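You operate a simulated robot arm through the tools that you are given. There is no shell and no other tool.

You run a simulated robot arm. Do the job below in one go: nothing can be reset, and whatever is moved stays where it is left.

TASK
Lay the roller with the white ring in pocket B2 of the tray.
Fine: free the carousel, turn that roller to the arrow and lock the carousel before you take the roller.

Only the result counts: the job must be done as asked and must still hold three seconds after the hand-in. Knocking over, shifting, dropping, spilling or breaking anything else fails it.

THE ROBOT
A 6-joint arm with a two-finger parallel gripper, fixed in place. Base frame: the origin is at the foot of the arm, x ahead of it, y to its left, z up. Readings come in cm, degrees, newtons and seconds.
Its first joint turns from -166.0 to 166.0 degrees. Payload 3.91 kg.
Tool frame: the origin (TCP) lies between the finger pads and is the grasp point; the fingertips stand 3 cm ahead of it; z points along the fingers, y is the line along which they close. Largest opening 11 cm; finger width 2, thickness 1; the body of the gripper, 4.8 by 11.2 cm, starts 5.5 cm behind the TCP.
Orientation is that of the tool frame in the base frame, as a unit quaternion [x, y, z, w]. With the fingers straight down and closing along the base's y, the tool's x points along the base's -x, its y along +y and its z along -z.

THE INTERFACE
- The arm moves only by the tool move_arm. Its argument "increments" is a list of rows, each a list of 3 entries, a list of its own where there are three numbers: the shift along the tool's x, y, z in cm, then the turn, a rotation vector about the tool's x, y, z in degrees, then the finger opening in cm, from 0 to 11. In form: [[[dx, dy, dz], [rx, ry, rz], jaw], ...]. A call has 1 to 20 rows; each row is the pose to reach, as a shift and turn from the pose commanded when the call began, along the tool's axes at that moment. Rows are played at 5 a second. More than 5 cm and 8.6 degrees between two rows, or a gripper value outside its range, and nothing of the call is played. A pose out of reach is approached as far as the arm can. The call stops where the force on the tool passes 60 N (or 10 N more than at its start, if that is more) or the arm is blocked; 0.2 s more then pass. Each finger travels about 10.8 cm/s and halts on what it meets, pressing with about 39 N; the grip force reading is that of the motor and also rises with nothing between the fingers. The clock runs only during rows and for 0.2 s after the last one: add rows that repeat a pose to give the fingers time. The reply holds the time, the measured pose of the TCP, the force on the tool along the base axes, the opening and the grip force, in the units named above and with some noise, with the torque about the TCP (base axes, N m) and any sound that the robot's microphone picked up.
- Cameras (640 x 400 px; columns grow to the right, rows downward): "scene" is fixed at [21.78, -65.13, 145.42]; the picture's right is [0.51, -0.86, 0.00], its down [-0.53, -0.31, -0.79] and it looks along [0.68, 0.40, -0.62] (base axes); focal length 224 px, centre (320, 200). "wrist" rides on the gripper at [7.2, 1.7, -10.3] in the tool frame; the picture's right is [-0.23, 0.97, 0.00], its down [-0.76, -0.18, -0.62] and it looks along [-0.61, -0.14, 0.78] (tool axes); focal length 222 px, centre (320, 200).
- get_image(camera): a new picture of that camera. The clock stands still meanwhile.
- measure_at(camera, pixels): for up to 12 pixels [column, row] of the newest picture of that camera ("zoom" is the newest enlarged one), the place [x, y, z] in the base frame of the surface seen there, good to about 0.2 cm. The clock stands still meanwhile.
- inspect(camera, box): a new picture of the part [left, top, right, bottom] of that camera's present view, enlarged. The clock stands still meanwhile.
- job_done(): hands the job in; it is judged then, once.

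Open the gripper and draw the arm clear of the work before you hand the job in, unless the task says otherwise.

The tools are called after "Request:" as a command line: name --argument value ..., lists and objects as JSON in quotes. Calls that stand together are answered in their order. move_arm: Moves the arm, as the interface text tells. Its arguments: {"type":"object","properties":{"increments":{"type":"array","items":{"type":"array"}}},"required":["increments"]} The other tools are called the same way: get_image (camera) takes a picture; measure_at (camera, pixels) gives the place of the surface under pixels of a picture; inspect (camera, box) takes an enlarged picture of a part of a camera's view; job_done () hands the job in.

At the start:

```text
t: 0.0
position: [44.72, -39.0, 129.72]
ee_rot: [0.0, 1.0, 0.0, 0.001]
wrist_force: [0.7, -0.6, 0.3]
torque: [0.01, 0.03, 0.01]
gripper_width: 10.99
finger_force: 0.0
```

scene: 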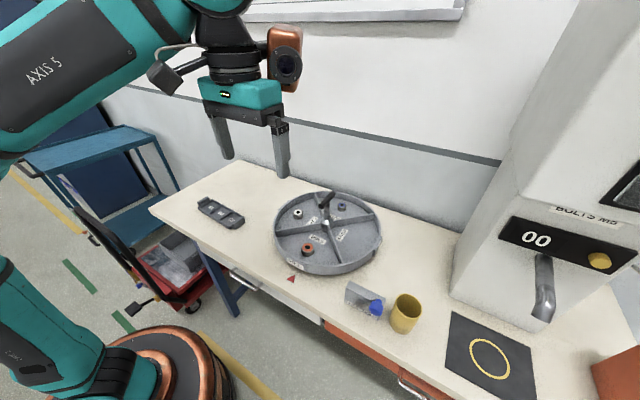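
wrist: 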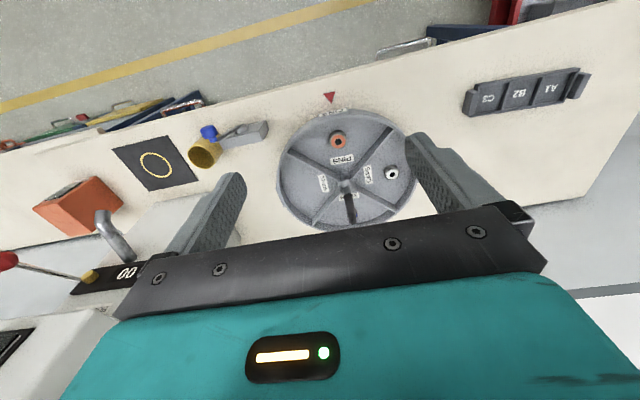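

I start by looking closely at the carousel (around 325,230 in scene) and the tray (around 220,212).

Request:
inspect --camera "scene" --box '[260, 175, 400, 290]'

Request:
inspect --camera "wrist" --box '[260, 80, 440, 240]'

Request:
inspect --camera "wrist" --box '[450, 50, 610, 130]'

```text
3.48 times, centred on (330, 232) of scene
```

zoom: 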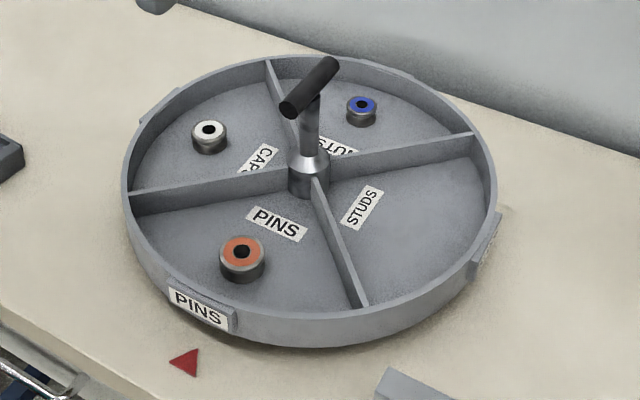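

```text
2.50 times, centred on (350, 160) of wrist
```

zoom: 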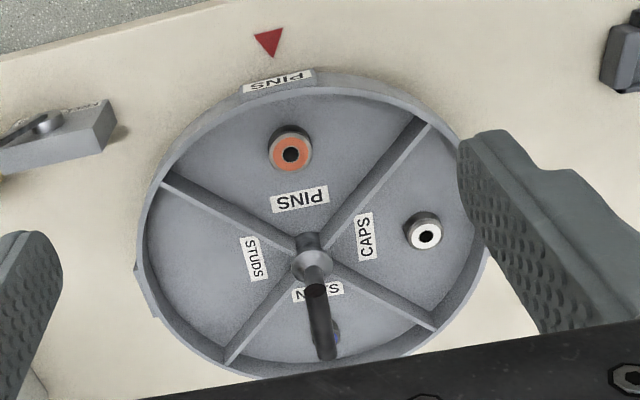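

```text
4.00 times, centred on (530, 90) of wrist
```

zoom: 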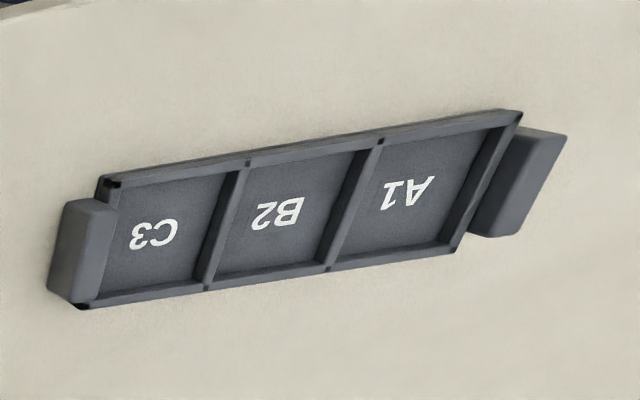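

The carousel has a T-handle at its hub, and there is a grey block with a blue part beside it at (365,298) in the scene. I'll look closer at that block and measure the main parts.

Request:
inspect --camera "scene" --box '[330, 270, 430, 340]'

Request:
inspect --camera "wrist" --box '[180, 100, 290, 170]'

Request:
get_image --camera "scene"

Request:
get_image --camera "wrist"

Request:
measure_at --camera "scene" --pixels '[[291, 278], [297, 212], [308, 248], [342, 205], [327, 200], [321, 206], [324, 228], [355, 292], [376, 307], [350, 310], [218, 212], [405, 310]]'

Request:
measure_at --camera "wrist" --pixels '[[331, 97], [338, 142], [392, 174], [345, 186], [350, 205], [265, 132], [210, 132], [240, 132], [204, 154], [518, 92], [550, 88], [485, 98]]'

```text
5.71 times, centred on (380, 305) of scene
```

zoom: 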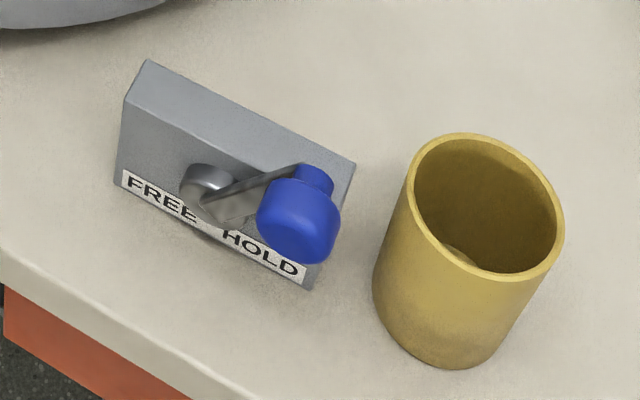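

```text
5.71 times, centred on (235, 135) of wrist
```

zoom: 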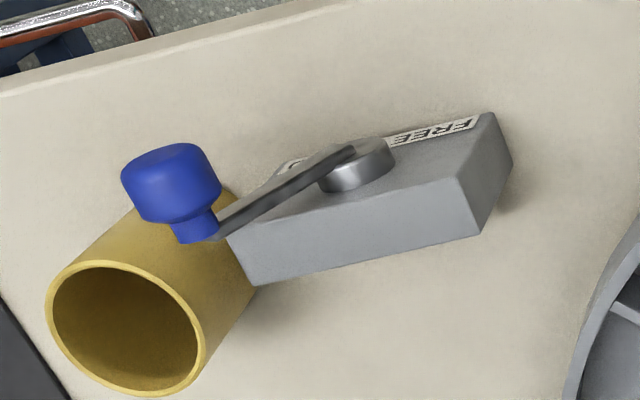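

```text
taken
```

scene: 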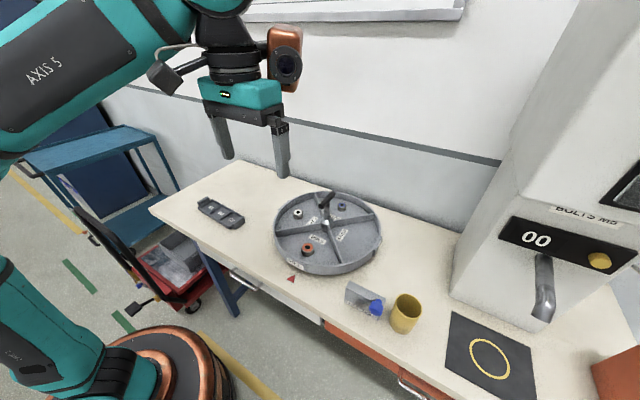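

```text
taken
```

wrist: 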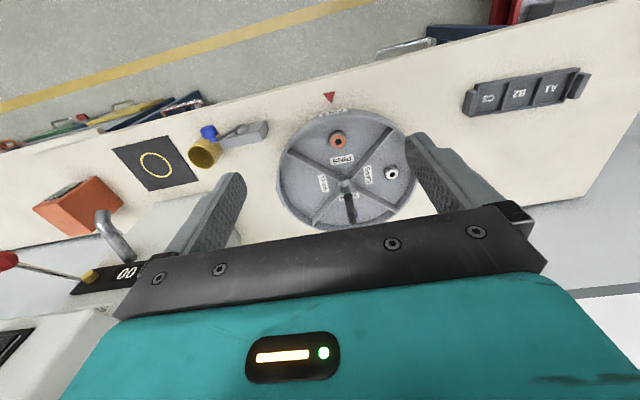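

```text
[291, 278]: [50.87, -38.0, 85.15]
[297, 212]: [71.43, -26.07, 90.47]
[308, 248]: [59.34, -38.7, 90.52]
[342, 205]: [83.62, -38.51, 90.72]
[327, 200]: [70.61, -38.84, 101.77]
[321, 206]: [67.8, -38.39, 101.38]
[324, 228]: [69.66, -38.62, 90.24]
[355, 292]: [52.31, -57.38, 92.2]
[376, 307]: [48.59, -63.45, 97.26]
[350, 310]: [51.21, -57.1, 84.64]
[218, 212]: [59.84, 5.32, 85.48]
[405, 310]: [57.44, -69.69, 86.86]
```

```text
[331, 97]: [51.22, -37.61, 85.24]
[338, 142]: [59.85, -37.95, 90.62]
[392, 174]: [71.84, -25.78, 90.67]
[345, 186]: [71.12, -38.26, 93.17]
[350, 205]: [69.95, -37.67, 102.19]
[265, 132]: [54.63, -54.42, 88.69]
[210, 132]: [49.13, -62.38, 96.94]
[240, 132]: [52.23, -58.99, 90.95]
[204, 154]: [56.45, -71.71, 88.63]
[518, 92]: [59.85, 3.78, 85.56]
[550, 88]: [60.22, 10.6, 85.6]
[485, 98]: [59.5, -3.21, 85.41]
```

The lever block reads FREE/HOLD on its front face, with the blue knob at the HOLD end. I'll measure the block, lever, knob and cup in detail on a fresh zoom.

Request:
inspect --camera "scene" --box '[340, 275, 430, 335]'

```text
6.67 times, centred on (385, 305) of scene
```

zoom: 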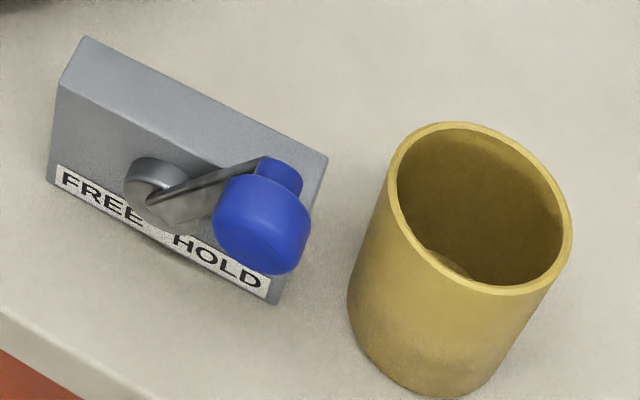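

The zoom shows the block corners near (85,40), (60,85), (325,155), (275,300), the pivot disc near (150,190), and the knob near (262,222). I measure these.

Request:
measure_at --camera "zoom" --pixels '[[88, 45], [68, 85], [315, 158], [52, 178], [150, 175], [175, 205], [225, 180], [250, 225], [285, 230], [280, 175], [235, 260], [262, 195]]'

Request:
measure_at --camera "zoom" --pixels '[[460, 127], [400, 160], [568, 210], [500, 288], [355, 300], [440, 390], [440, 255], [100, 140], [150, 240], [270, 298], [200, 130], [210, 100]]'

```text
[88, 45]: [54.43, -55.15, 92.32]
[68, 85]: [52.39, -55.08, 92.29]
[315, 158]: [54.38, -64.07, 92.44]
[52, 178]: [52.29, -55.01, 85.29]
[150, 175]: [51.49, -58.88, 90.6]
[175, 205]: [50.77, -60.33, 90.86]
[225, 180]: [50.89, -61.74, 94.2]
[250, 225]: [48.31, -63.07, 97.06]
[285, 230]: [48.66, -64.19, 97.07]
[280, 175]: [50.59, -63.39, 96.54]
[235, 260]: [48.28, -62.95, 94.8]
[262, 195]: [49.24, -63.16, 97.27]
```

```text
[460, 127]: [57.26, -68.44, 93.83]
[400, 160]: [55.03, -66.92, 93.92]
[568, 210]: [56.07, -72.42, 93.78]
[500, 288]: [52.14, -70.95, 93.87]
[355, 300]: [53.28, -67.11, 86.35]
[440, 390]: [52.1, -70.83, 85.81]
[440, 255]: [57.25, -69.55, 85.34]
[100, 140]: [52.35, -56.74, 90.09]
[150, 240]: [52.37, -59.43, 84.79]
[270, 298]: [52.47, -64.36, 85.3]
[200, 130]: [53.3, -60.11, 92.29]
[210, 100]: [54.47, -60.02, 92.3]
```

Block spans x≈52.3–54.9, y≈-54.9…-64.4, z up to 92.3; the knob centre is about (49,-63.2,95.8), and the cup top is at z≈93.9, centred near (54.7,-69.7). Next I zoom on the carousel handle.

Request:
inspect --camera "scene" --box '[285, 180, 365, 235]'

```text
7.27 times, centred on (325, 208) of scene
```

zoom: 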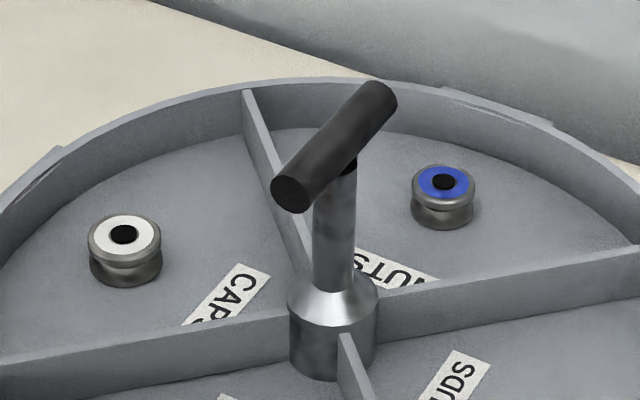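

The bar handle runs from zoom (290,193) to (378,97), sitting on a post. I measure the bar, post, hub, white roller, floor and rim.

Request:
measure_at --camera "zoom" --pixels '[[290, 193], [280, 172], [378, 90], [335, 140], [350, 145], [320, 130], [335, 220], [330, 300], [335, 345], [125, 216], [92, 238], [157, 240]]'

Request:
measure_at --camera "zoom" --pixels '[[125, 252], [125, 275], [180, 200], [250, 95], [275, 170], [150, 345], [480, 285], [125, 105], [305, 80], [445, 180], [445, 215], [60, 270]]'

```text
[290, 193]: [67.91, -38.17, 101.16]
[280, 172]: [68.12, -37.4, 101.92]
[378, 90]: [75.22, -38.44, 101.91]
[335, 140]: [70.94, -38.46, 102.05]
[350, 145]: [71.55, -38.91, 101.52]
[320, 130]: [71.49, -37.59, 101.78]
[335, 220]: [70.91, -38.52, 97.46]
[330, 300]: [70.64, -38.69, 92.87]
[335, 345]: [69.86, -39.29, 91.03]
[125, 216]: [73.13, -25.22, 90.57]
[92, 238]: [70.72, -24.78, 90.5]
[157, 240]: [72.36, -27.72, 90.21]
```

```text
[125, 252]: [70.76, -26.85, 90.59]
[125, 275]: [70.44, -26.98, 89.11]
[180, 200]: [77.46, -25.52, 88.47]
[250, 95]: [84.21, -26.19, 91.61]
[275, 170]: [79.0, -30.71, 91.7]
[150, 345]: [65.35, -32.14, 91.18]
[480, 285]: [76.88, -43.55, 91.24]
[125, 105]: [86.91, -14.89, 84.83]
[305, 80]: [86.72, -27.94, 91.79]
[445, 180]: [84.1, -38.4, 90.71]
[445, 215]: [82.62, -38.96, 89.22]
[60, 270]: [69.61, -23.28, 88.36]
```

The bar is along x, centred near (71.8,-38.5,101), with the carousel floor z≈88.4 and the white roller centred near (71.8,-26.2), top z 90.6. Now the tray.

Request:
inspect --camera "scene" --box '[185, 185, 255, 235]'

```text
8.00 times, centred on (220, 210) of scene
```

zoom: 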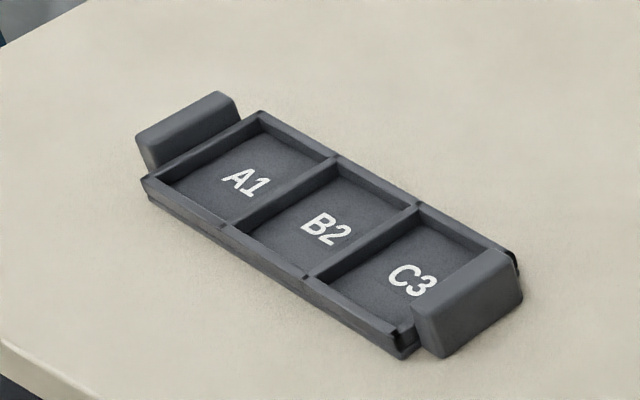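

B2 is the middle pocket, its corners near zoom (335,165), (412,210), (305,272), (230,228). I measure its edges and floor.

Request:
measure_at --camera "zoom" --pixels '[[336, 160], [416, 207], [304, 278], [224, 228], [322, 222], [340, 180], [400, 215], [305, 265], [245, 230], [260, 115], [146, 182], [405, 340]]'

Request:
measure_at --camera "zoom" --pixels '[[190, 120], [475, 290], [280, 190], [360, 245], [505, 250], [425, 250], [190, 175], [470, 300], [150, 200], [310, 310], [100, 150], [500, 150]]'

```text
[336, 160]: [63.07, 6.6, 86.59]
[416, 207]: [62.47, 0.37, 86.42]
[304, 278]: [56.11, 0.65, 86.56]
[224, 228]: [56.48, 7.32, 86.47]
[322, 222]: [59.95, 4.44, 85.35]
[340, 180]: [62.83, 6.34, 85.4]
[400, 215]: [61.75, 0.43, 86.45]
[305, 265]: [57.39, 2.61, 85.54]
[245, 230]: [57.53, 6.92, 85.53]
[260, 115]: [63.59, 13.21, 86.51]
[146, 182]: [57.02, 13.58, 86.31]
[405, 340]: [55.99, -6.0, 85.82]
```

```text
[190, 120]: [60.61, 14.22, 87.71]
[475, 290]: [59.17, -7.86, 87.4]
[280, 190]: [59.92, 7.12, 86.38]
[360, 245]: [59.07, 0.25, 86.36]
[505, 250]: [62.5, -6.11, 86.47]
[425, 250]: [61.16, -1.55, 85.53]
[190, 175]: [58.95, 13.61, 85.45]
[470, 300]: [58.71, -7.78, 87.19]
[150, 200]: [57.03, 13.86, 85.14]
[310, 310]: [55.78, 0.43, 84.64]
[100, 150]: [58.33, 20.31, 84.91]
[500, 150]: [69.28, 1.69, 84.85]
```

B2's centre is near (59.5,3.7), floor z≈85.45, ridges at 86.5, and the tray is turned by about 3.5°. I now move above the blue knob (49,-63.2), staying high, and check alignment.

Request:
move_arm --increments '[[[-0.4, -2.4, 2.4], [0, 0, 0], 10], [[-0.8, -4.8, 4.8], [0, 0, 0], 9], [[-1.2, -7.3, 7.2], [0, 0, 0], 8], [[-1.6, -9.7, 9.6], [0, 0, 0], 7], [[-2.0, -12.1, 12], [0, 0, 0], 6], [[-2.4, -14.5, 14.2], [0, 0, 0], 6], [[-2.8, -16.9, 16.5], [0, 0, 0], 6], [[-3.2, -19.4, 18.5], [0, 0, 0], 6], [[-3.6, -21.8, 20.5], [0, 0, 0], 6], [[-4.1, -24.2, 21.7], [0, 0, 0], 6], [[-4.1, -24.2, 21.7], [0, 0, 0], 6]]'

Request:
get_image --camera "wrist"

Request:
get_image --camera "scene"

```text
t: 2.4
position: [48.84, -63.03, 107.98]
ee_rot: [0.0, 1.0, 0.0, 0.001]
wrist_force: [-0.2, 0.1, -0.7]
torque: [-0.03, -0.02, 0.02]
gripper_width: 5.99
finger_force: 0.0
```

```text
taken
```

wrist: 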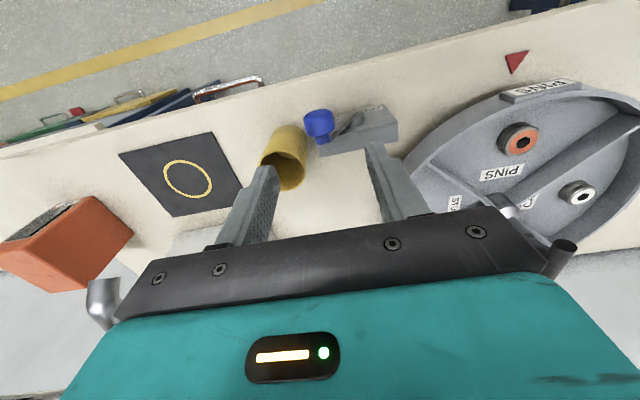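

```text
taken
```

scene: 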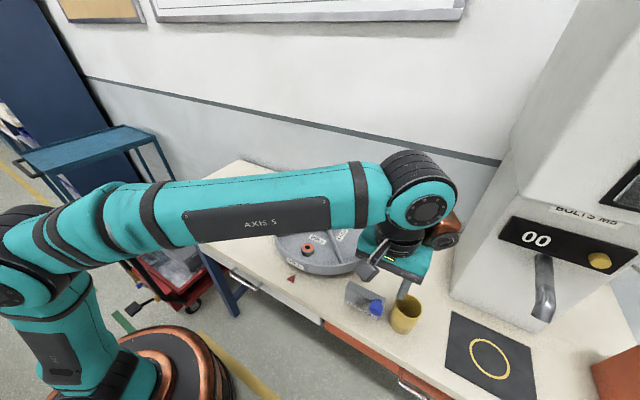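

The knob appears at (320,125), right where the tool axis projects. I zoom in with the wrist camera to refine the knob and lever geometry.

Request:
inspect --camera "wrist" --box '[240, 80, 420, 195]'

Request:
inspect --camera "wrist" --box '[290, 90, 410, 165]'

```text
3.48 times, centred on (330, 138) of wrist
```

zoom: 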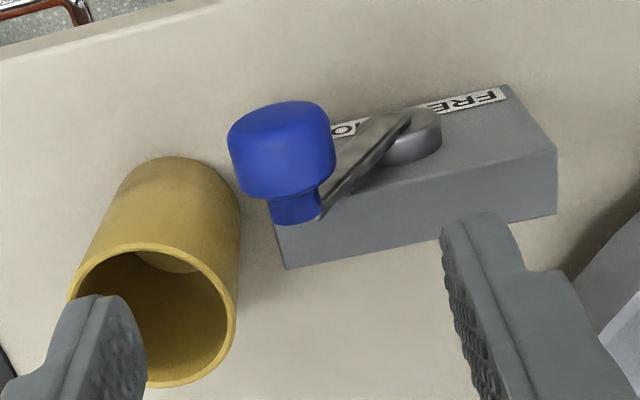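

```text
5.33 times, centred on (350, 128) of wrist
```

zoom: 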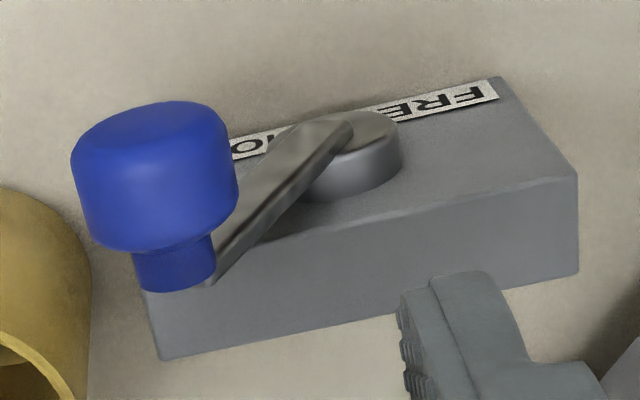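

I measure the knob, lever arm and pivot disc on this zoom: knob around (155,170), neck (175,265), pivot disc (370,140).

Request:
measure_at --camera "zoom" --pixels '[[160, 112], [80, 160], [232, 165], [155, 175], [160, 235], [140, 265], [210, 265], [175, 285], [240, 240], [300, 180], [335, 130], [370, 125]]'

Request:
measure_at --camera "zoom" --pixels '[[385, 130], [395, 165], [350, 185], [380, 115], [300, 135], [325, 165], [120, 220], [210, 215], [175, 115], [95, 225], [230, 200], [270, 150]]'

```text
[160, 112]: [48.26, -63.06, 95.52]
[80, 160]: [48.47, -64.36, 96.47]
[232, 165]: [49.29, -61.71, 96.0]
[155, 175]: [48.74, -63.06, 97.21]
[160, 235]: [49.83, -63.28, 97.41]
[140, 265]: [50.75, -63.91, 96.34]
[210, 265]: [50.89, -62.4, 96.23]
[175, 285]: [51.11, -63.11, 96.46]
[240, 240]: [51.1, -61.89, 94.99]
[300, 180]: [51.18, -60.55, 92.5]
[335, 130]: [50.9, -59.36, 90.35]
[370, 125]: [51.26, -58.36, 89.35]
```

```text
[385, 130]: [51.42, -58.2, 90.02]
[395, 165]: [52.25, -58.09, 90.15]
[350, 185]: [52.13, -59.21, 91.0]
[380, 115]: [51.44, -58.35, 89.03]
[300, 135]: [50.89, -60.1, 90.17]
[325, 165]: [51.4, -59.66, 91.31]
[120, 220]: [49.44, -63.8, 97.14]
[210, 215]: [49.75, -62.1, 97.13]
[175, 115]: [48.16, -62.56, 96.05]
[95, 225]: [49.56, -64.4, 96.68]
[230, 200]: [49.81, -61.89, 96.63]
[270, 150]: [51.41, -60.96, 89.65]
```

Knob: centre ≈(49.2,-63.1,95.9), radius 1.5; pivot ≈(y -59.65, z 89.5), so the lever swings in the y–z plane with radius ≈7.3. I descend straight to z≈96 with the fingers straddling the knob.

Request:
move_arm --increments '[[[-0.1, -0.05, 2], [0, 0, 0], 6], [[-0.1, -0.05, 4], [0, 0, 0], 6], [[-0.1, -0.05, 6], [0, 0, 0], 6], [[-0.1, -0.05, 8], [0, 0, 0], 6], [[-0.1, -0.05, 10], [0, 0, 0], 6], [[-0.1, -0.05, 11.8], [0, 0, 0], 6], [[-0.1, -0.05, 11.8], [0, 0, 0], 6]]'

Request:
get_image --camera "wrist"

Request:
inspect --camera "scene" --box '[330, 230, 450, 340]'

```text
t: 4.0
position: [48.92, -63.09, 96.33]
ee_rot: [0.0, 1.0, 0.0, 0.001]
wrist_force: [0.0, -0.4, -0.2]
torque: [-0.01, 0.01, -0.01]
gripper_width: 6.01
finger_force: 0.1
```

```text
taken
```

wrist: 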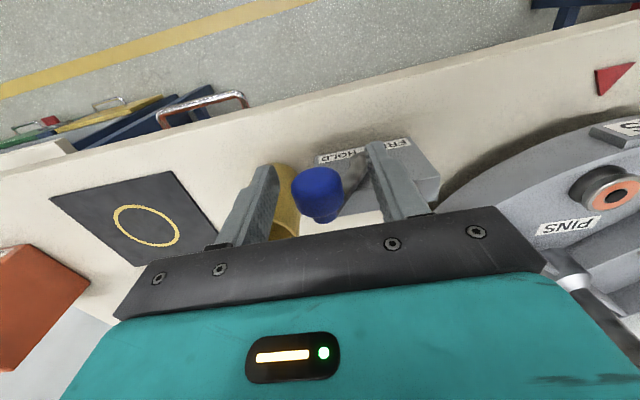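

```text
3.64 times, centred on (390, 285) of scene
```

zoom: 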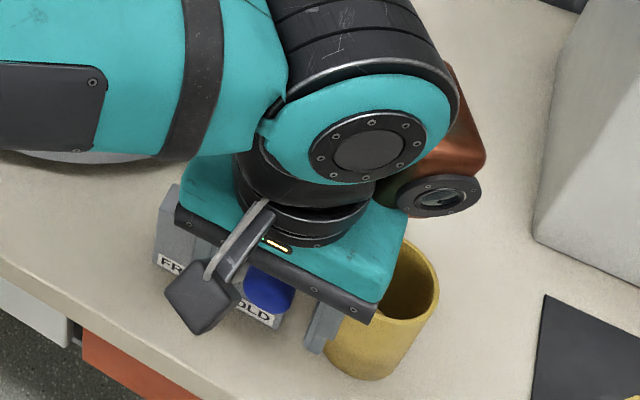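

The knob sits between the fingers with nothing touched. I close to a loose cage of 3.6 cm and swing the knob toward FREE (+y), following the arc in small steps.

Request:
move_arm --increments '[[[0, 0, 0], [0, 0, 0], 4.5], [[0, 0, 0], [0, 0, 0], 3.6], [[0, 0, 0], [0, 0, 0], 3.6], [[0, 0.4, -0.1], [0, 0, 0], 3.6], [[0, 0.8, -0.2], [0, 0, 0], 3.6], [[0, 1.2, -0.3], [0, 0, 0], 3.6], [[0, 1.6, -0.4], [0, 0, 0], 3.6], [[0, 2.0, -0.5], [0, 0, 0], 3.6], [[0, 2.4, -0.55], [0, 0, 0], 3.6], [[0, 2.4, -0.55], [0, 0, 0], 3.6]]'

Request:
get_image --camera "wrist"

```text
t: 6.2
position: [49.05, -60.77, 96.7]
ee_rot: [0.0, 1.0, 0.0, -0.001]
wrist_force: [0.8, -1.5, 0.1]
torque: [0.04, -0.03, 0.04]
gripper_width: 3.65
finger_force: 0.3
```

```text
taken
```

wrist: 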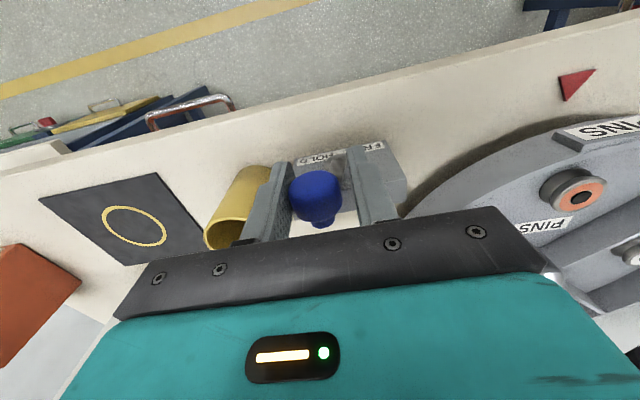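

The knob follows easily (about 1.5 N). I continue along the arc in +y.

Request:
move_arm --increments '[[[0, 0.5, 0], [0, 0, 0], 3.6], [[0, 1.0, 0.0], [0, 0, 0], 3.6], [[0, 1.5, 0.05], [0, 0, 0], 3.6], [[0, 2.0, 0.1], [0, 0, 0], 3.6], [[0, 2.5, 0.2], [0, 0, 0], 3.6], [[0, 3.0, 0.3], [0, 0, 0], 3.6], [[0, 3.5, 0.4], [0, 0, 0], 3.6], [[0, 3.9, 0.55], [0, 0, 0], 3.6], [[0, 4.3, 0.7], [0, 0, 0], 3.6], [[0, 4.3, 0.7], [0, 0, 0], 3.6]]'

Request:
get_image --camera "wrist"

```text
t: 8.4
position: [49.0, -56.63, 96.19]
ee_rot: [0.0, 1.0, 0.0, 0.001]
wrist_force: [-0.6, 1.3, -0.2]
torque: [0.02, 0.01, 0.0]
gripper_width: 3.65
finger_force: 1.3
```

```text
taken
```

wrist: 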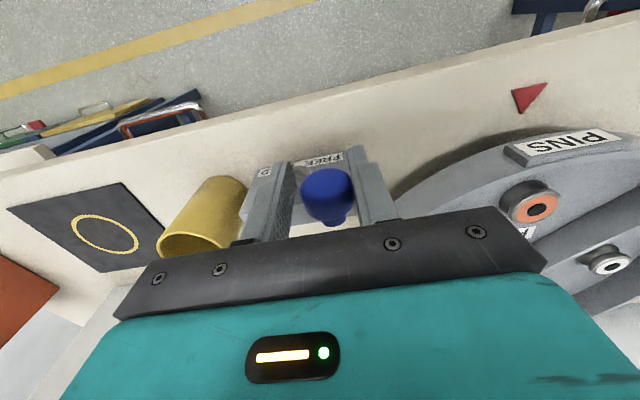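

The knob is past the top and leaning on the leading finger; no stop reached yet. I continue in small steps down the FREE side, watching the force.

Request:
move_arm --increments '[[[0, 0.3, 0.1], [0, 0, 0], 3.6], [[0, 0.6, 0.25], [0, 0, 0], 3.6], [[0, 0.9, 0.4], [0, 0, 0], 3.6], [[0, 1.2, 0.5], [0, 0, 0], 3.6], [[0, 1.2, 0.5], [0, 0, 0], 3.6]]'

Request:
inspect --camera "wrist" --box '[220, 120, 420, 245]'

```text
t: 9.6
position: [48.87, -55.21, 95.56]
ee_rot: [0.001, 1.0, 0.0, 0.001]
wrist_force: [0.4, -5.1, 2.2]
torque: [-0.06, -0.01, 0.0]
gripper_width: 3.88
finger_force: 2.5
```

```text
3.20 times, centred on (320, 182) of wrist
```

zoom: 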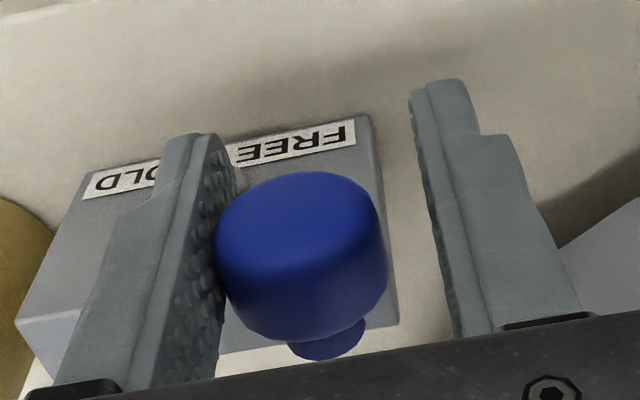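

The force rose to about -5 N along y with the trailing finger on the knob, suggesting a stop at the FREE end. I measure the knob's position and nudge slightly to confirm.

Request:
measure_at --camera "zoom" --pixels '[[300, 190], [300, 300], [225, 250], [380, 240], [300, 250]]'

Request:
move_arm --increments '[[[0, 0.15, 0.05], [0, 0, 0], 3.6], [[0, 0.3, 0.1], [0, 0, 0], 3.6], [[0, 0.3, 0.1], [0, 0, 0], 3.6]]'

```text
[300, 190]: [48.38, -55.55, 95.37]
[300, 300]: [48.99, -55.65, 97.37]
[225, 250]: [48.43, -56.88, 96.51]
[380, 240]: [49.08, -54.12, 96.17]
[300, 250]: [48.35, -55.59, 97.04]
```

```text
t: 10.4
position: [48.89, -54.98, 95.55]
ee_rot: [0.0, 1.0, -0.001, 0.001]
wrist_force: [-0.8, -13.6, 3.8]
torque: [-0.06, -0.06, -0.03]
gripper_width: 4.29
finger_force: 6.8
```

Force climbed to 13.6 N with no further motion, so the lever is at the FREE stop. I back off, open the fingers and lift straight up.

Request:
move_arm --increments '[[[0, -0.4, 0], [0, 0, 0], 4.2], [[0, -0.55, 0], [0, 0, 0], 5], [[0, -0.55, 0], [0, 0, 0], 6], [[0, -0.55, -1], [0, 0, 0], 6], [[0, -0.55, -3], [0, 0, 0], 6], [[0, -0.55, -6], [0, 0, 0], 6], [[0, -0.55, -9.5], [0, 0, 0], 6], [[0, -0.55, -13], [0, 0, 0], 6], [[0, -0.55, -16.5], [0, 0, 0], 6], [[0, -0.55, -20], [0, 0, 0], 6], [[0, -0.55, -20], [0, 0, 0], 6]]'

Request:
inspect --camera "wrist" --box '[220, 50, 460, 200]'

Request:
get_image --camera "wrist"

```text
t: 12.8
position: [48.76, -55.59, 115.52]
ee_rot: [0.0, 1.0, 0.0, 0.0]
wrist_force: [0.6, 0.3, -0.3]
torque: [0.01, -0.01, -0.03]
gripper_width: 6.03
finger_force: 0.0
```

```text
2.67 times, centred on (340, 125) of wrist
```

zoom: 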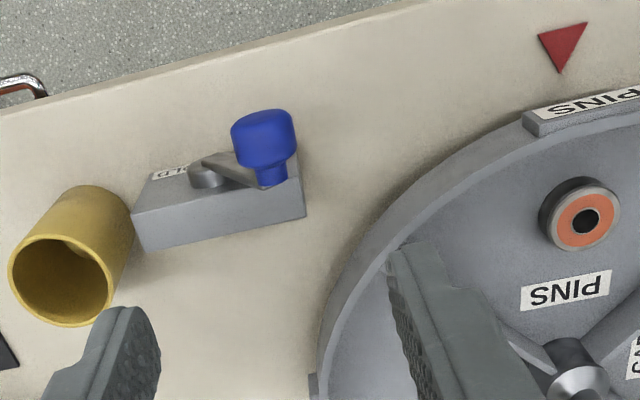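

```text
taken
```

wrist: 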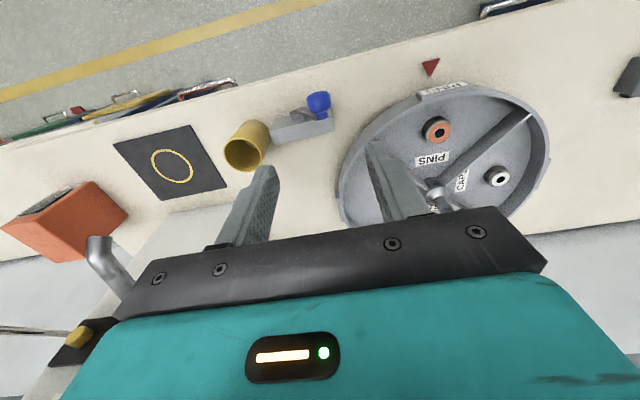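

The lever now rests at FREE. I move above the T-handle at (71.8,-38.5), staying at z≈115.5.

Request:
move_arm --increments '[[[-2.9, 2.1, 0], [0, 0, 0], 6], [[-5.8, 4.3, 0], [0, 0, 0], 6], [[-8.6, 6.4, 0], [0, 0, 0], 6], [[-11.5, 8.5, 0], [0, 0, 0], 6], [[-14.4, 10.7, 0], [0, 0, 0], 6], [[-17.3, 12.8, 0], [0, 0, 0], 6], [[-20.2, 15.0, 0], [0, 0, 0], 6], [[-23.04, 17.05, 0], [0, 0, 0], 6], [[-23.04, 17.05, 0], [0, 0, 0], 6]]'

Request:
inspect --camera "wrist" --box '[220, 80, 420, 205]'

Request:
get_image --camera "scene"

```text
t: 14.8
position: [72.06, -38.53, 115.68]
ee_rot: [-0.001, 1.0, -0.001, 0.0]
wrist_force: [-0.3, 0.6, -0.3]
torque: [-0.02, -0.02, -0.02]
gripper_width: 5.98
finger_force: 0.1
```

```text
3.20 times, centred on (320, 142) of wrist
```

zoom: 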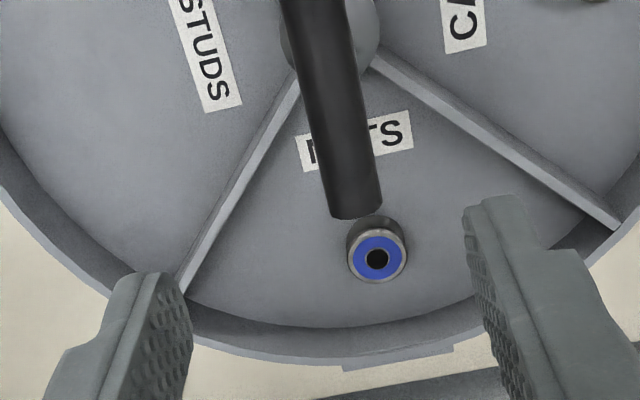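

```text
taken
```

scene: 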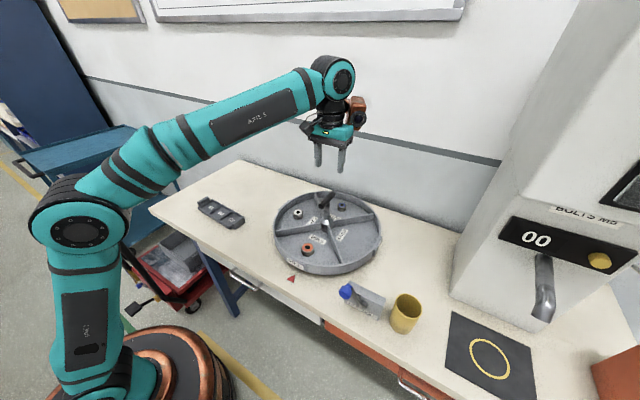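

I'm above the bar. I measure its two ends and sides from the wrist view to align the grip.

Request:
inspect --camera "wrist" --box '[220, 40, 420, 165]'

```text
3.20 times, centred on (320, 102) of wrist
```

zoom: 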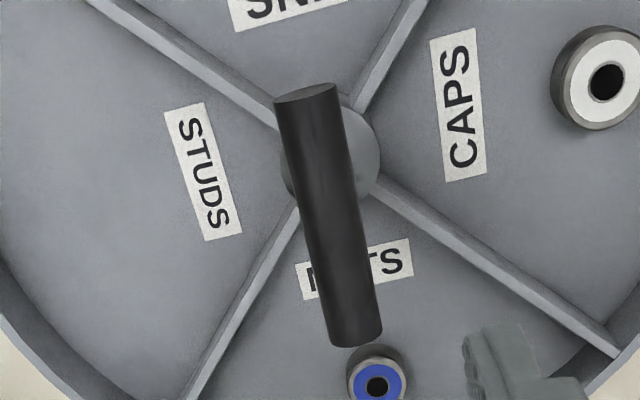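

The bar runs from (307,95) to (357,338) in this zoom. I measure along its axis.

Request:
measure_at --camera "zoom" --pixels '[[305, 88], [306, 102], [310, 130], [330, 215], [350, 310], [357, 340], [303, 215], [356, 215], [281, 110], [338, 95], [333, 335], [378, 325]]'

Request:
measure_at --camera "zoom" --pixels '[[600, 55], [575, 80], [632, 95], [606, 82], [377, 385], [605, 118], [608, 40]]'

```text
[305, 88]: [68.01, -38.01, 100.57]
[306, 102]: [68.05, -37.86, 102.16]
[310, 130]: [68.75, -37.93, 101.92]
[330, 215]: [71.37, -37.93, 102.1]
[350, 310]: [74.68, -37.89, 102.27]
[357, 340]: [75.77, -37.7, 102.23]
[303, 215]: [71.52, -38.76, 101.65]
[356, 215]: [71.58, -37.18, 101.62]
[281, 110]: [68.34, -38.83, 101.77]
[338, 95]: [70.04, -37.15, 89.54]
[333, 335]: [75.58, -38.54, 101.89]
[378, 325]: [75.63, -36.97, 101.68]
```

```text
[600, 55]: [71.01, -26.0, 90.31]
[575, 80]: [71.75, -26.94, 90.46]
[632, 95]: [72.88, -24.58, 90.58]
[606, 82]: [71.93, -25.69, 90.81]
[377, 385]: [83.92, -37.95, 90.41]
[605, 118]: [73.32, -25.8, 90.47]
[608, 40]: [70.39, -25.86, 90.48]
```

Bar: centre about (71.95,-38.1), top z 102.1, diameter ≈1.9. I descend to put the TCP at z≈101.1 with fingers open either side, without gripping yet.

Request:
move_arm --increments '[[[0.1, 0.2, 2.5], [0, 0, 0], 6], [[0.1, 0.4, 5], [0, 0, 0], 6], [[0.1, 0.4, 7.5], [0, 0, 0], 6], [[0.1, 0.4, 10], [0, 0, 0], 6], [[0.1, 0.4, 12.5], [0, 0, 0], 6], [[0.1, 0.4, 14.4], [0, 0, 0], 6], [[0.1, 0.4, 14.4], [0, 0, 0], 6]]'

Request:
get_image --camera "wrist"

Request:
inspect --camera "scene" --box '[260, 150, 400, 280]'

```text
t: 16.4
position: [71.9, -37.98, 101.18]
ee_rot: [0.001, 1.0, 0.0, 0.0]
wrist_force: [-0.8, 1.1, 0.2]
torque: [-0.01, -0.02, -0.01]
gripper_width: 5.99
finger_force: 0.1
```

```text
taken
```

wrist: 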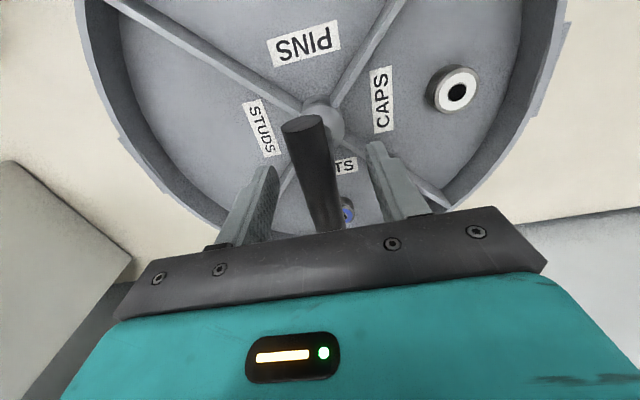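

```text
3.08 times, centred on (330, 215) of scene
```

zoom: 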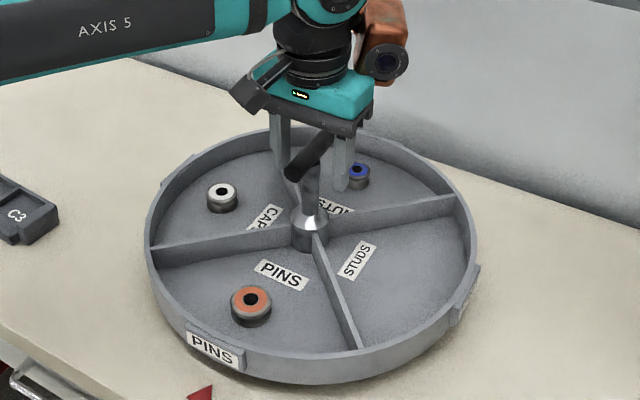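

The bar lies between the fingers. I close on it gently and watch the side force.

Request:
move_arm --increments '[[[0, 0, 0], [0, 0, 0], 4], [[0, 0, 0], [0, 0, 0], 2.8], [[0, 0, 0], [0, 0, 0], 2.2], [[0, 0, 0], [0, 0, 0], 1.6], [[0, 0, 0], [0, 0, 0], 1.2], [[0, 0, 0], [0, 0, 0], 1.0], [[0, 0, 0], [0, 0, 0], 1.0]]'

Request:
inspect --camera "wrist" --box '[180, 60, 480, 245]'

```text
t: 18.0
position: [71.88, -37.99, 101.21]
ee_rot: [0.0, 1.0, 0.0, 0.0]
wrist_force: [-2.5, 4.5, -2.0]
torque: [-0.41, 0.05, 0.01]
gripper_width: 2.17
finger_force: 45.3
```

```text
2.13 times, centred on (330, 152) of wrist
```

zoom: 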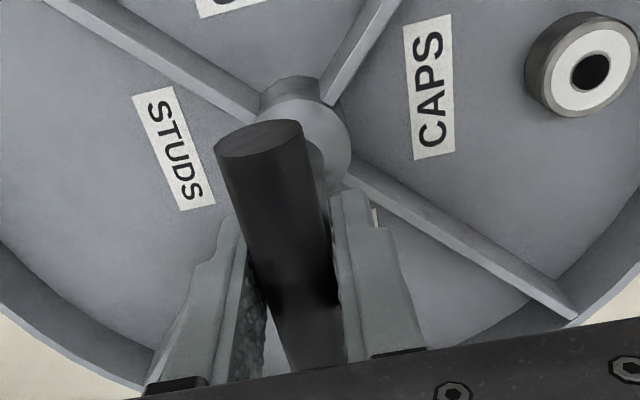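

Gripped (width 2.17, small side force). I test-turn the handle by 20° counter-clockwise seen from above (negative about tool z) to carry the white roller from +y toward the arrow at -x.

Request:
move_arm --increments '[[[0, 0, 0], [0, 0, -2], 1.0], [[0, 0, 0], [0, 0, -5], 1.0], [[0, 0, 0], [0, 0, -9], 1.0], [[0, 0, 0], [0, 0, -13], 1.0], [[0, 0, 0], [0, 0, -17], 1.0], [[0, 0, 0], [0, 0, -20], 1.0], [[0, 0, 0], [0, 0, -20], 1.0]]'

Request:
inspect --camera "scene" --box '[260, 150, 400, 290]'

```text
t: 19.6
position: [71.98, -38.05, 101.2]
ee_rot: [-0.173, 0.985, -0.001, 0.0]
wrist_force: [0.5, 7.8, -0.1]
torque: [0.84, -0.25, -0.01]
gripper_width: 2.17
finger_force: 45.0
```

```text
2.86 times, centred on (330, 220) of scene
```

zoom: 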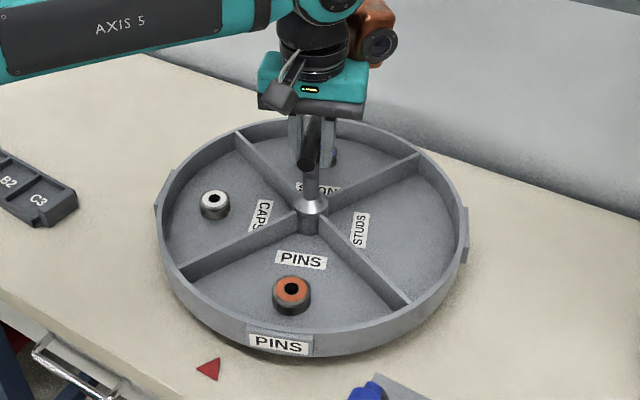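

The carousel turns freely in the right direction. I continue the remaining 70° in 4° steps.

Request:
move_arm --increments '[[[0, 0, 0], [0, 0, -3], 1.0], [[0, 0, 0], [0, 0, -7], 1.0], [[0, 0, 0], [0, 0, -11], 1.0], [[0, 0, 0], [0, 0, -15], 1.0], [[0, 0, 0], [0, 0, -19], 1.0], [[0, 0, 0], [0, 0, -23], 1.0], [[0, 0, 0], [0, 0, -27], 1.0], [[0, 0, 0], [0, 0, -31], 1.0], [[0, 0, 0], [0, 0, -35], 1.0], [[0, 0, 0], [0, 0, -39], 1.0], [[0, 0, 0], [0, 0, -43], 1.0], [[0, 0, 0], [0, 0, -47], 1.0], [[0, 0, 0], [0, 0, -51], 1.0], [[0, 0, 0], [0, 0, -55], 1.0], [[0, 0, 0], [0, 0, -59], 1.0], [[0, 0, 0], [0, 0, -63], 1.0], [[0, 0, 0], [0, 0, -66.5], 1.0], [[0, 0, 0], [0, 0, -69], 1.0], [[0, 0, 0], [0, 0, -70], 1.0], [[0, 0, 0], [0, 0, -70], 1.0]]'

Request:
inspect --camera "scene" --box '[260, 150, 400, 290]'

Request:
get_image --camera "scene"

```text
t: 23.8
position: [72.08, -38.2, 101.23]
ee_rot: [0.707, -0.707, 0.0, -0.001]
wrist_force: [23.3, -8.1, 17.4]
torque: [-0.36, -0.14, 0.02]
gripper_width: 2.16
finger_force: 44.6
```

```text
2.86 times, centred on (330, 220) of scene
```

zoom: 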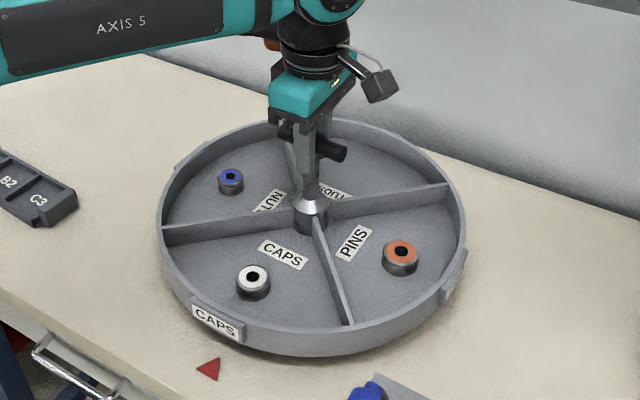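

```text
taken
```

scene: 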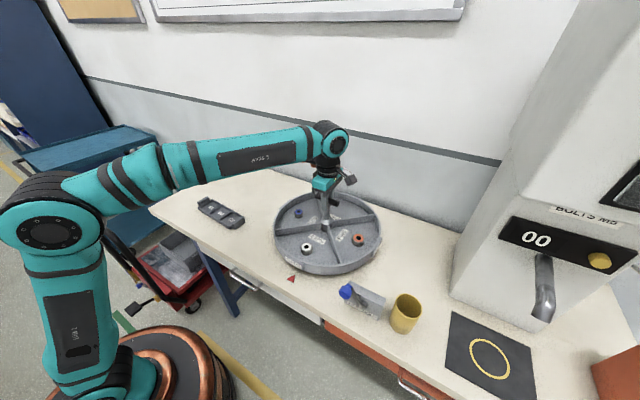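

White is now at the arrow side, but there's a side force of 23 N and the alignment may be a degree or two off. I zoom in on the arrow and the CAPS plate to measure it.

Request:
inspect --camera "scene" --box '[270, 225, 350, 290]'

```text
6.15 times, centred on (310, 258) of scene
```

zoom: 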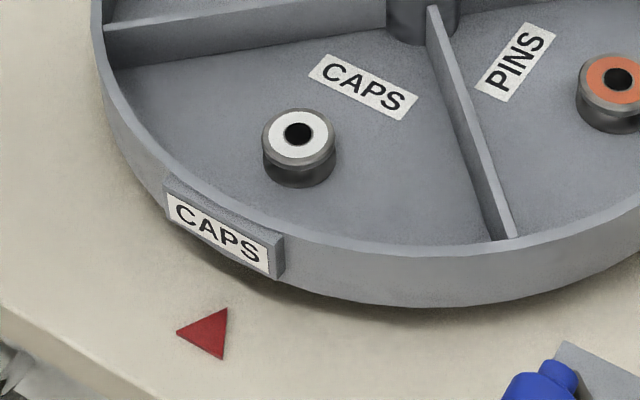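

I measure the arrow's tip (225,310) and base corners, the CAPS plate's ends, the divider walls and the rollers.

Request:
measure_at --camera "zoom" --pixels '[[225, 312], [182, 332], [220, 353], [172, 200], [267, 255], [220, 228], [298, 133], [267, 138], [333, 140], [169, 185], [280, 237], [510, 235]]'

Request:
measure_at --camera "zoom" --pixels '[[435, 20], [470, 130], [505, 225], [120, 32], [250, 12], [350, 5], [280, 120], [318, 122], [298, 163], [298, 180], [280, 165], [318, 165]]'

```text
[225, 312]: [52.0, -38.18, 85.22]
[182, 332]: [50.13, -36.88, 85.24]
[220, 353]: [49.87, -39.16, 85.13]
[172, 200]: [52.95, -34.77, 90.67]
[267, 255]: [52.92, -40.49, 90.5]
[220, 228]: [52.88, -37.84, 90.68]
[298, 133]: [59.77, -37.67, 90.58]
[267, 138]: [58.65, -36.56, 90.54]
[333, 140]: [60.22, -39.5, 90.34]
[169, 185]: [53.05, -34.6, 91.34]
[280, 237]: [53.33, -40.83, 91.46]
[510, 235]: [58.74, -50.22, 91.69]
```

```text
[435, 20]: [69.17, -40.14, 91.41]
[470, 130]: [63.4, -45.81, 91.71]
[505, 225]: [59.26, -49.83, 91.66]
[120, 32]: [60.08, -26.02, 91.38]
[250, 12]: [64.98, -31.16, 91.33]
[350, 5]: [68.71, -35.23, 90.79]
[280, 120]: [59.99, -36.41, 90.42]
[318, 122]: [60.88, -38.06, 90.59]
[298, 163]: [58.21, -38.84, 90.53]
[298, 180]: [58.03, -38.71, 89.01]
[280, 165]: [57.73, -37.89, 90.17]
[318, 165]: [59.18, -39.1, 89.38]
```

Arrow line is y≈-38.1 while the CAPS plate is centred at y≈-37.65 and the dividers average 1.25° short. I turn 1.3° more and ease the side load (0.12 cm toward +x, a touch up).

Request:
move_arm --increments '[[[0, -0.06, -0.03], [0, 0, -0.7], 1.0], [[0, -0.12, -0.05], [0, 0, -1.3], 1.0], [[0, -0.12, -0.05], [0, 0, -1.3], 1.0], [[0, -0.12, -0.05], [0, 0, -1.3], 1.0]]'

Request:
inspect --camera "scene" --box '[270, 225, 350, 290]'

```text
t: 24.8
position: [72.02, -38.1, 101.23]
ee_rot: [0.715, -0.699, 0.0, 0.0]
wrist_force: [11.2, -3.4, 7.0]
torque: [-0.15, 0.05, -0.01]
gripper_width: 2.15
finger_force: 45.0
```

```text
6.15 times, centred on (310, 258) of scene
```

zoom: 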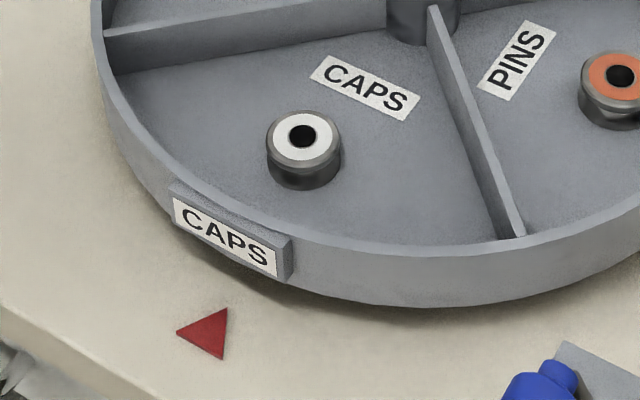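

The plate moved slightly; I re-measure plate ends and dividers.

Request:
measure_at --camera "zoom" --pixels '[[178, 204], [272, 258], [225, 232], [176, 188], [286, 242], [435, 20], [470, 123], [510, 222], [120, 37], [250, 15], [330, 5], [225, 312]]'

Request:
measure_at --camera "zoom" --pixels '[[302, 115], [275, 140], [335, 140], [302, 160], [285, 120], [320, 118], [200, 325], [222, 355], [180, 332], [227, 310], [302, 135], [302, 183]]'

```text
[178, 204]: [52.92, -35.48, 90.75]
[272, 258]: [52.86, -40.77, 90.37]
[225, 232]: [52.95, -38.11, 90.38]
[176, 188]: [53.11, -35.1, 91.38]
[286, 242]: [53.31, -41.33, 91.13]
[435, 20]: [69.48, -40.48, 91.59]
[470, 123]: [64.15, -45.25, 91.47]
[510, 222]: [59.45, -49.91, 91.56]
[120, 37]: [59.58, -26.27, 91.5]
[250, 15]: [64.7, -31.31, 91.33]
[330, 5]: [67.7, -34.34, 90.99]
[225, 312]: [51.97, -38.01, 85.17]
```

```text
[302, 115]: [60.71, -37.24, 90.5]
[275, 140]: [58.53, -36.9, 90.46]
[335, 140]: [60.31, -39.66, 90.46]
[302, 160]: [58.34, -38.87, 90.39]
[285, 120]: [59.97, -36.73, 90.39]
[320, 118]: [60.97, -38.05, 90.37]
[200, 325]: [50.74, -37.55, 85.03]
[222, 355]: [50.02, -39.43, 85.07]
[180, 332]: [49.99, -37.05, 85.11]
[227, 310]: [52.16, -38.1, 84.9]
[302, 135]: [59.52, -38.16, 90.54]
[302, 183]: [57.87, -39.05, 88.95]
```

The plate is now centred at y≈-38.15 against the arrow at y≈-38.1: aligned. I ease the remaining 11 N, then open the fingers and check nothing shifts.

Request:
move_arm --increments '[[[0, -0.08, -0.03], [0, 0, 0], 1.2], [[0, -0.08, -0.03], [0, 0, 0], 1.8], [[0, -0.08, -0.03], [0, 0, 0], 2.3], [[0, -0.08, -0.03], [0, 0, 0], 3], [[0, -0.08, -0.03], [0, 0, 0], 4.5], [[0, -0.08, -0.03], [0, 0, 0], 6], [[0, -0.08, -0.03], [0, 0, 0], 6]]'

Request:
inspect --camera "scene" --box '[270, 225, 350, 290]'

```text
t: 26.4
position: [72.05, -38.01, 101.11]
ee_rot: [0.716, -0.699, 0.0, 0.0]
wrist_force: [0.5, -0.4, 0.1]
torque: [-0.02, -0.01, 0.0]
gripper_width: 6.0
finger_force: 0.0
```

```text
6.15 times, centred on (310, 258) of scene
```

zoom: 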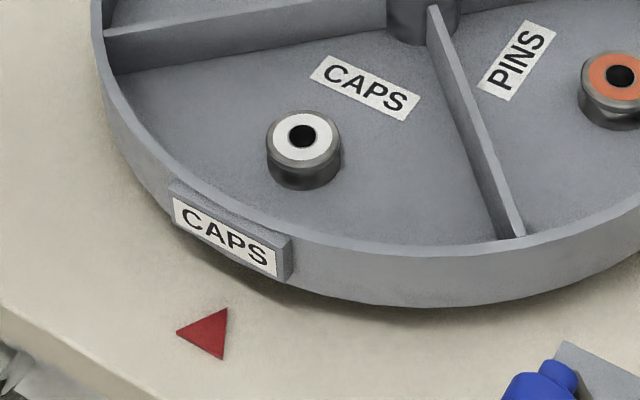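

No shift on release. I lift straight up 15 cm, then rotate the tool back to its original heading.

Request:
move_arm --increments '[[[0, 0, -2], [0, 0, 0], 6], [[0, 0, -5], [0, 0, 0], 6], [[0, 0, -8.5], [0, 0, 0], 6], [[0, 0, -12], [0, 0, 0], 6], [[0, 0, -15], [0, 0, 0], 6], [[0, 0, -15], [0, 0, 7], 6], [[0, 0, -15], [0, 0, 15], 6], [[0, 0, -15], [0, 0, 23], 6], [[0, 0, -15], [0, 0, 31], 6], [[0, 0, -15], [0, 0, 39], 6], [[0, 0, -15], [0, 0, 47], 6], [[0, 0, -15], [0, 0, 55], 6], [[0, 0, -15], [0, 0, 63], 6], [[0, 0, -15], [0, 0, 71], 6], [[0, 0, -15], [0, 0, 79], 6], [[0, 0, -15], [0, 0, 86], 6], [[0, 0, -15], [0, 0, 91.3], 6], [[0, 0, -15], [0, 0, 91.3], 6]]'

```text
t: 30.2
position: [72.09, -38.22, 116.23]
ee_rot: [0.001, 1.0, 0.0, 0.0]
wrist_force: [0.0, 0.5, 0.4]
torque: [0.01, -0.01, -0.04]
gripper_width: 6.02
finger_force: 0.2
```

Tool heading is restored. I move over the knob at FREE (about y -55.6) at the same height and check.

Request:
move_arm --increments '[[[2.9, -2.2, 0], [0, 0, 0], 6], [[5.8, -4.3, 0], [0, 0, 0], 6], [[8.7, -6.5, 0], [0, 0, 0], 6], [[11.6, -8.6, 0], [0, 0, 0], 6], [[14.5, -10.8, 0], [0, 0, 0], 6], [[17.4, -13.0, 0], [0, 0, 0], 6], [[20.3, -15.1, 0], [0, 0, 0], 6], [[23.2, -17.3, 0], [0, 0, 0], 6], [[23.2, -17.3, 0], [0, 0, 0], 6]]'

Request:
inspect --camera "wrist" --box '[220, 50, 460, 200]'

```text
t: 32.2
position: [48.94, -55.31, 116.29]
ee_rot: [0.0, 1.0, -0.001, 0.0]
wrist_force: [0.6, 0.1, -0.3]
torque: [-0.01, 0.01, 0.0]
gripper_width: 5.99
finger_force: 0.1
```

```text
2.67 times, centred on (340, 125) of wrist
```

zoom: 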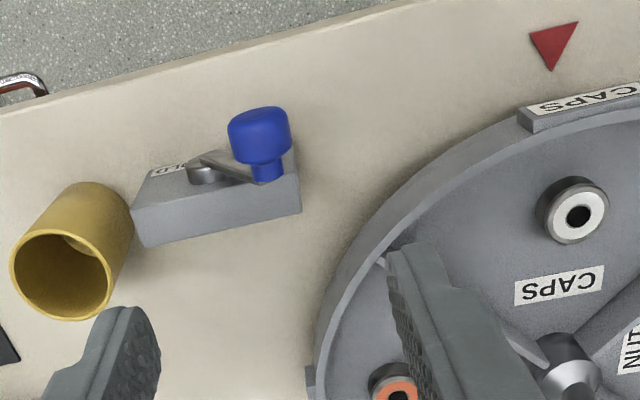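

Knob at zoom (260,135) is where expected under the tool. I descend with open fingers to z≈96.

Request:
move_arm --increments '[[[0, -0.2, 3], [0, 0, 0], 6], [[0, -0.2, 6], [0, 0, 0], 6], [[0, -0.2, 9], [0, 0, 0], 6], [[0, -0.2, 12], [0, 0, 0], 6], [[0, -0.2, 15], [0, 0, 0], 6], [[0, -0.2, 17.5], [0, 0, 0], 6], [[0, -0.2, 19.2], [0, 0, 0], 6], [[0, -0.2, 20.2], [0, 0, 0], 6], [[0, -0.2, 20.2], [0, 0, 0], 6]]'

Request:
inspect --camera "wrist" --box '[220, 120, 420, 245]'

```text
t: 34.2
position: [48.89, -55.43, 96.03]
ee_rot: [0.0, 1.0, 0.001, -0.001]
wrist_force: [-0.1, -1.1, -0.4]
torque: [0.03, 0.01, 0.0]
gripper_width: 6.02
finger_force: 0.1
```

```text
3.20 times, centred on (320, 182) of wrist
```

zoom: 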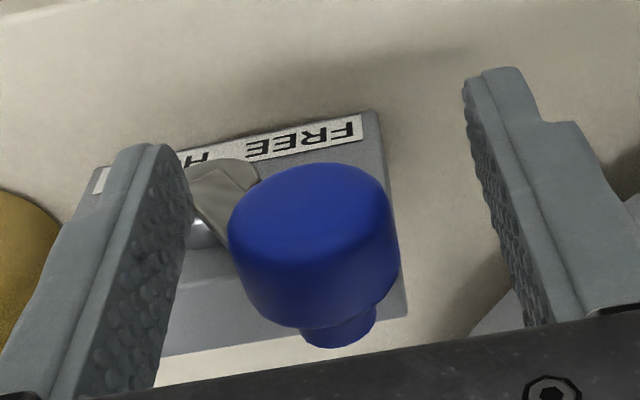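

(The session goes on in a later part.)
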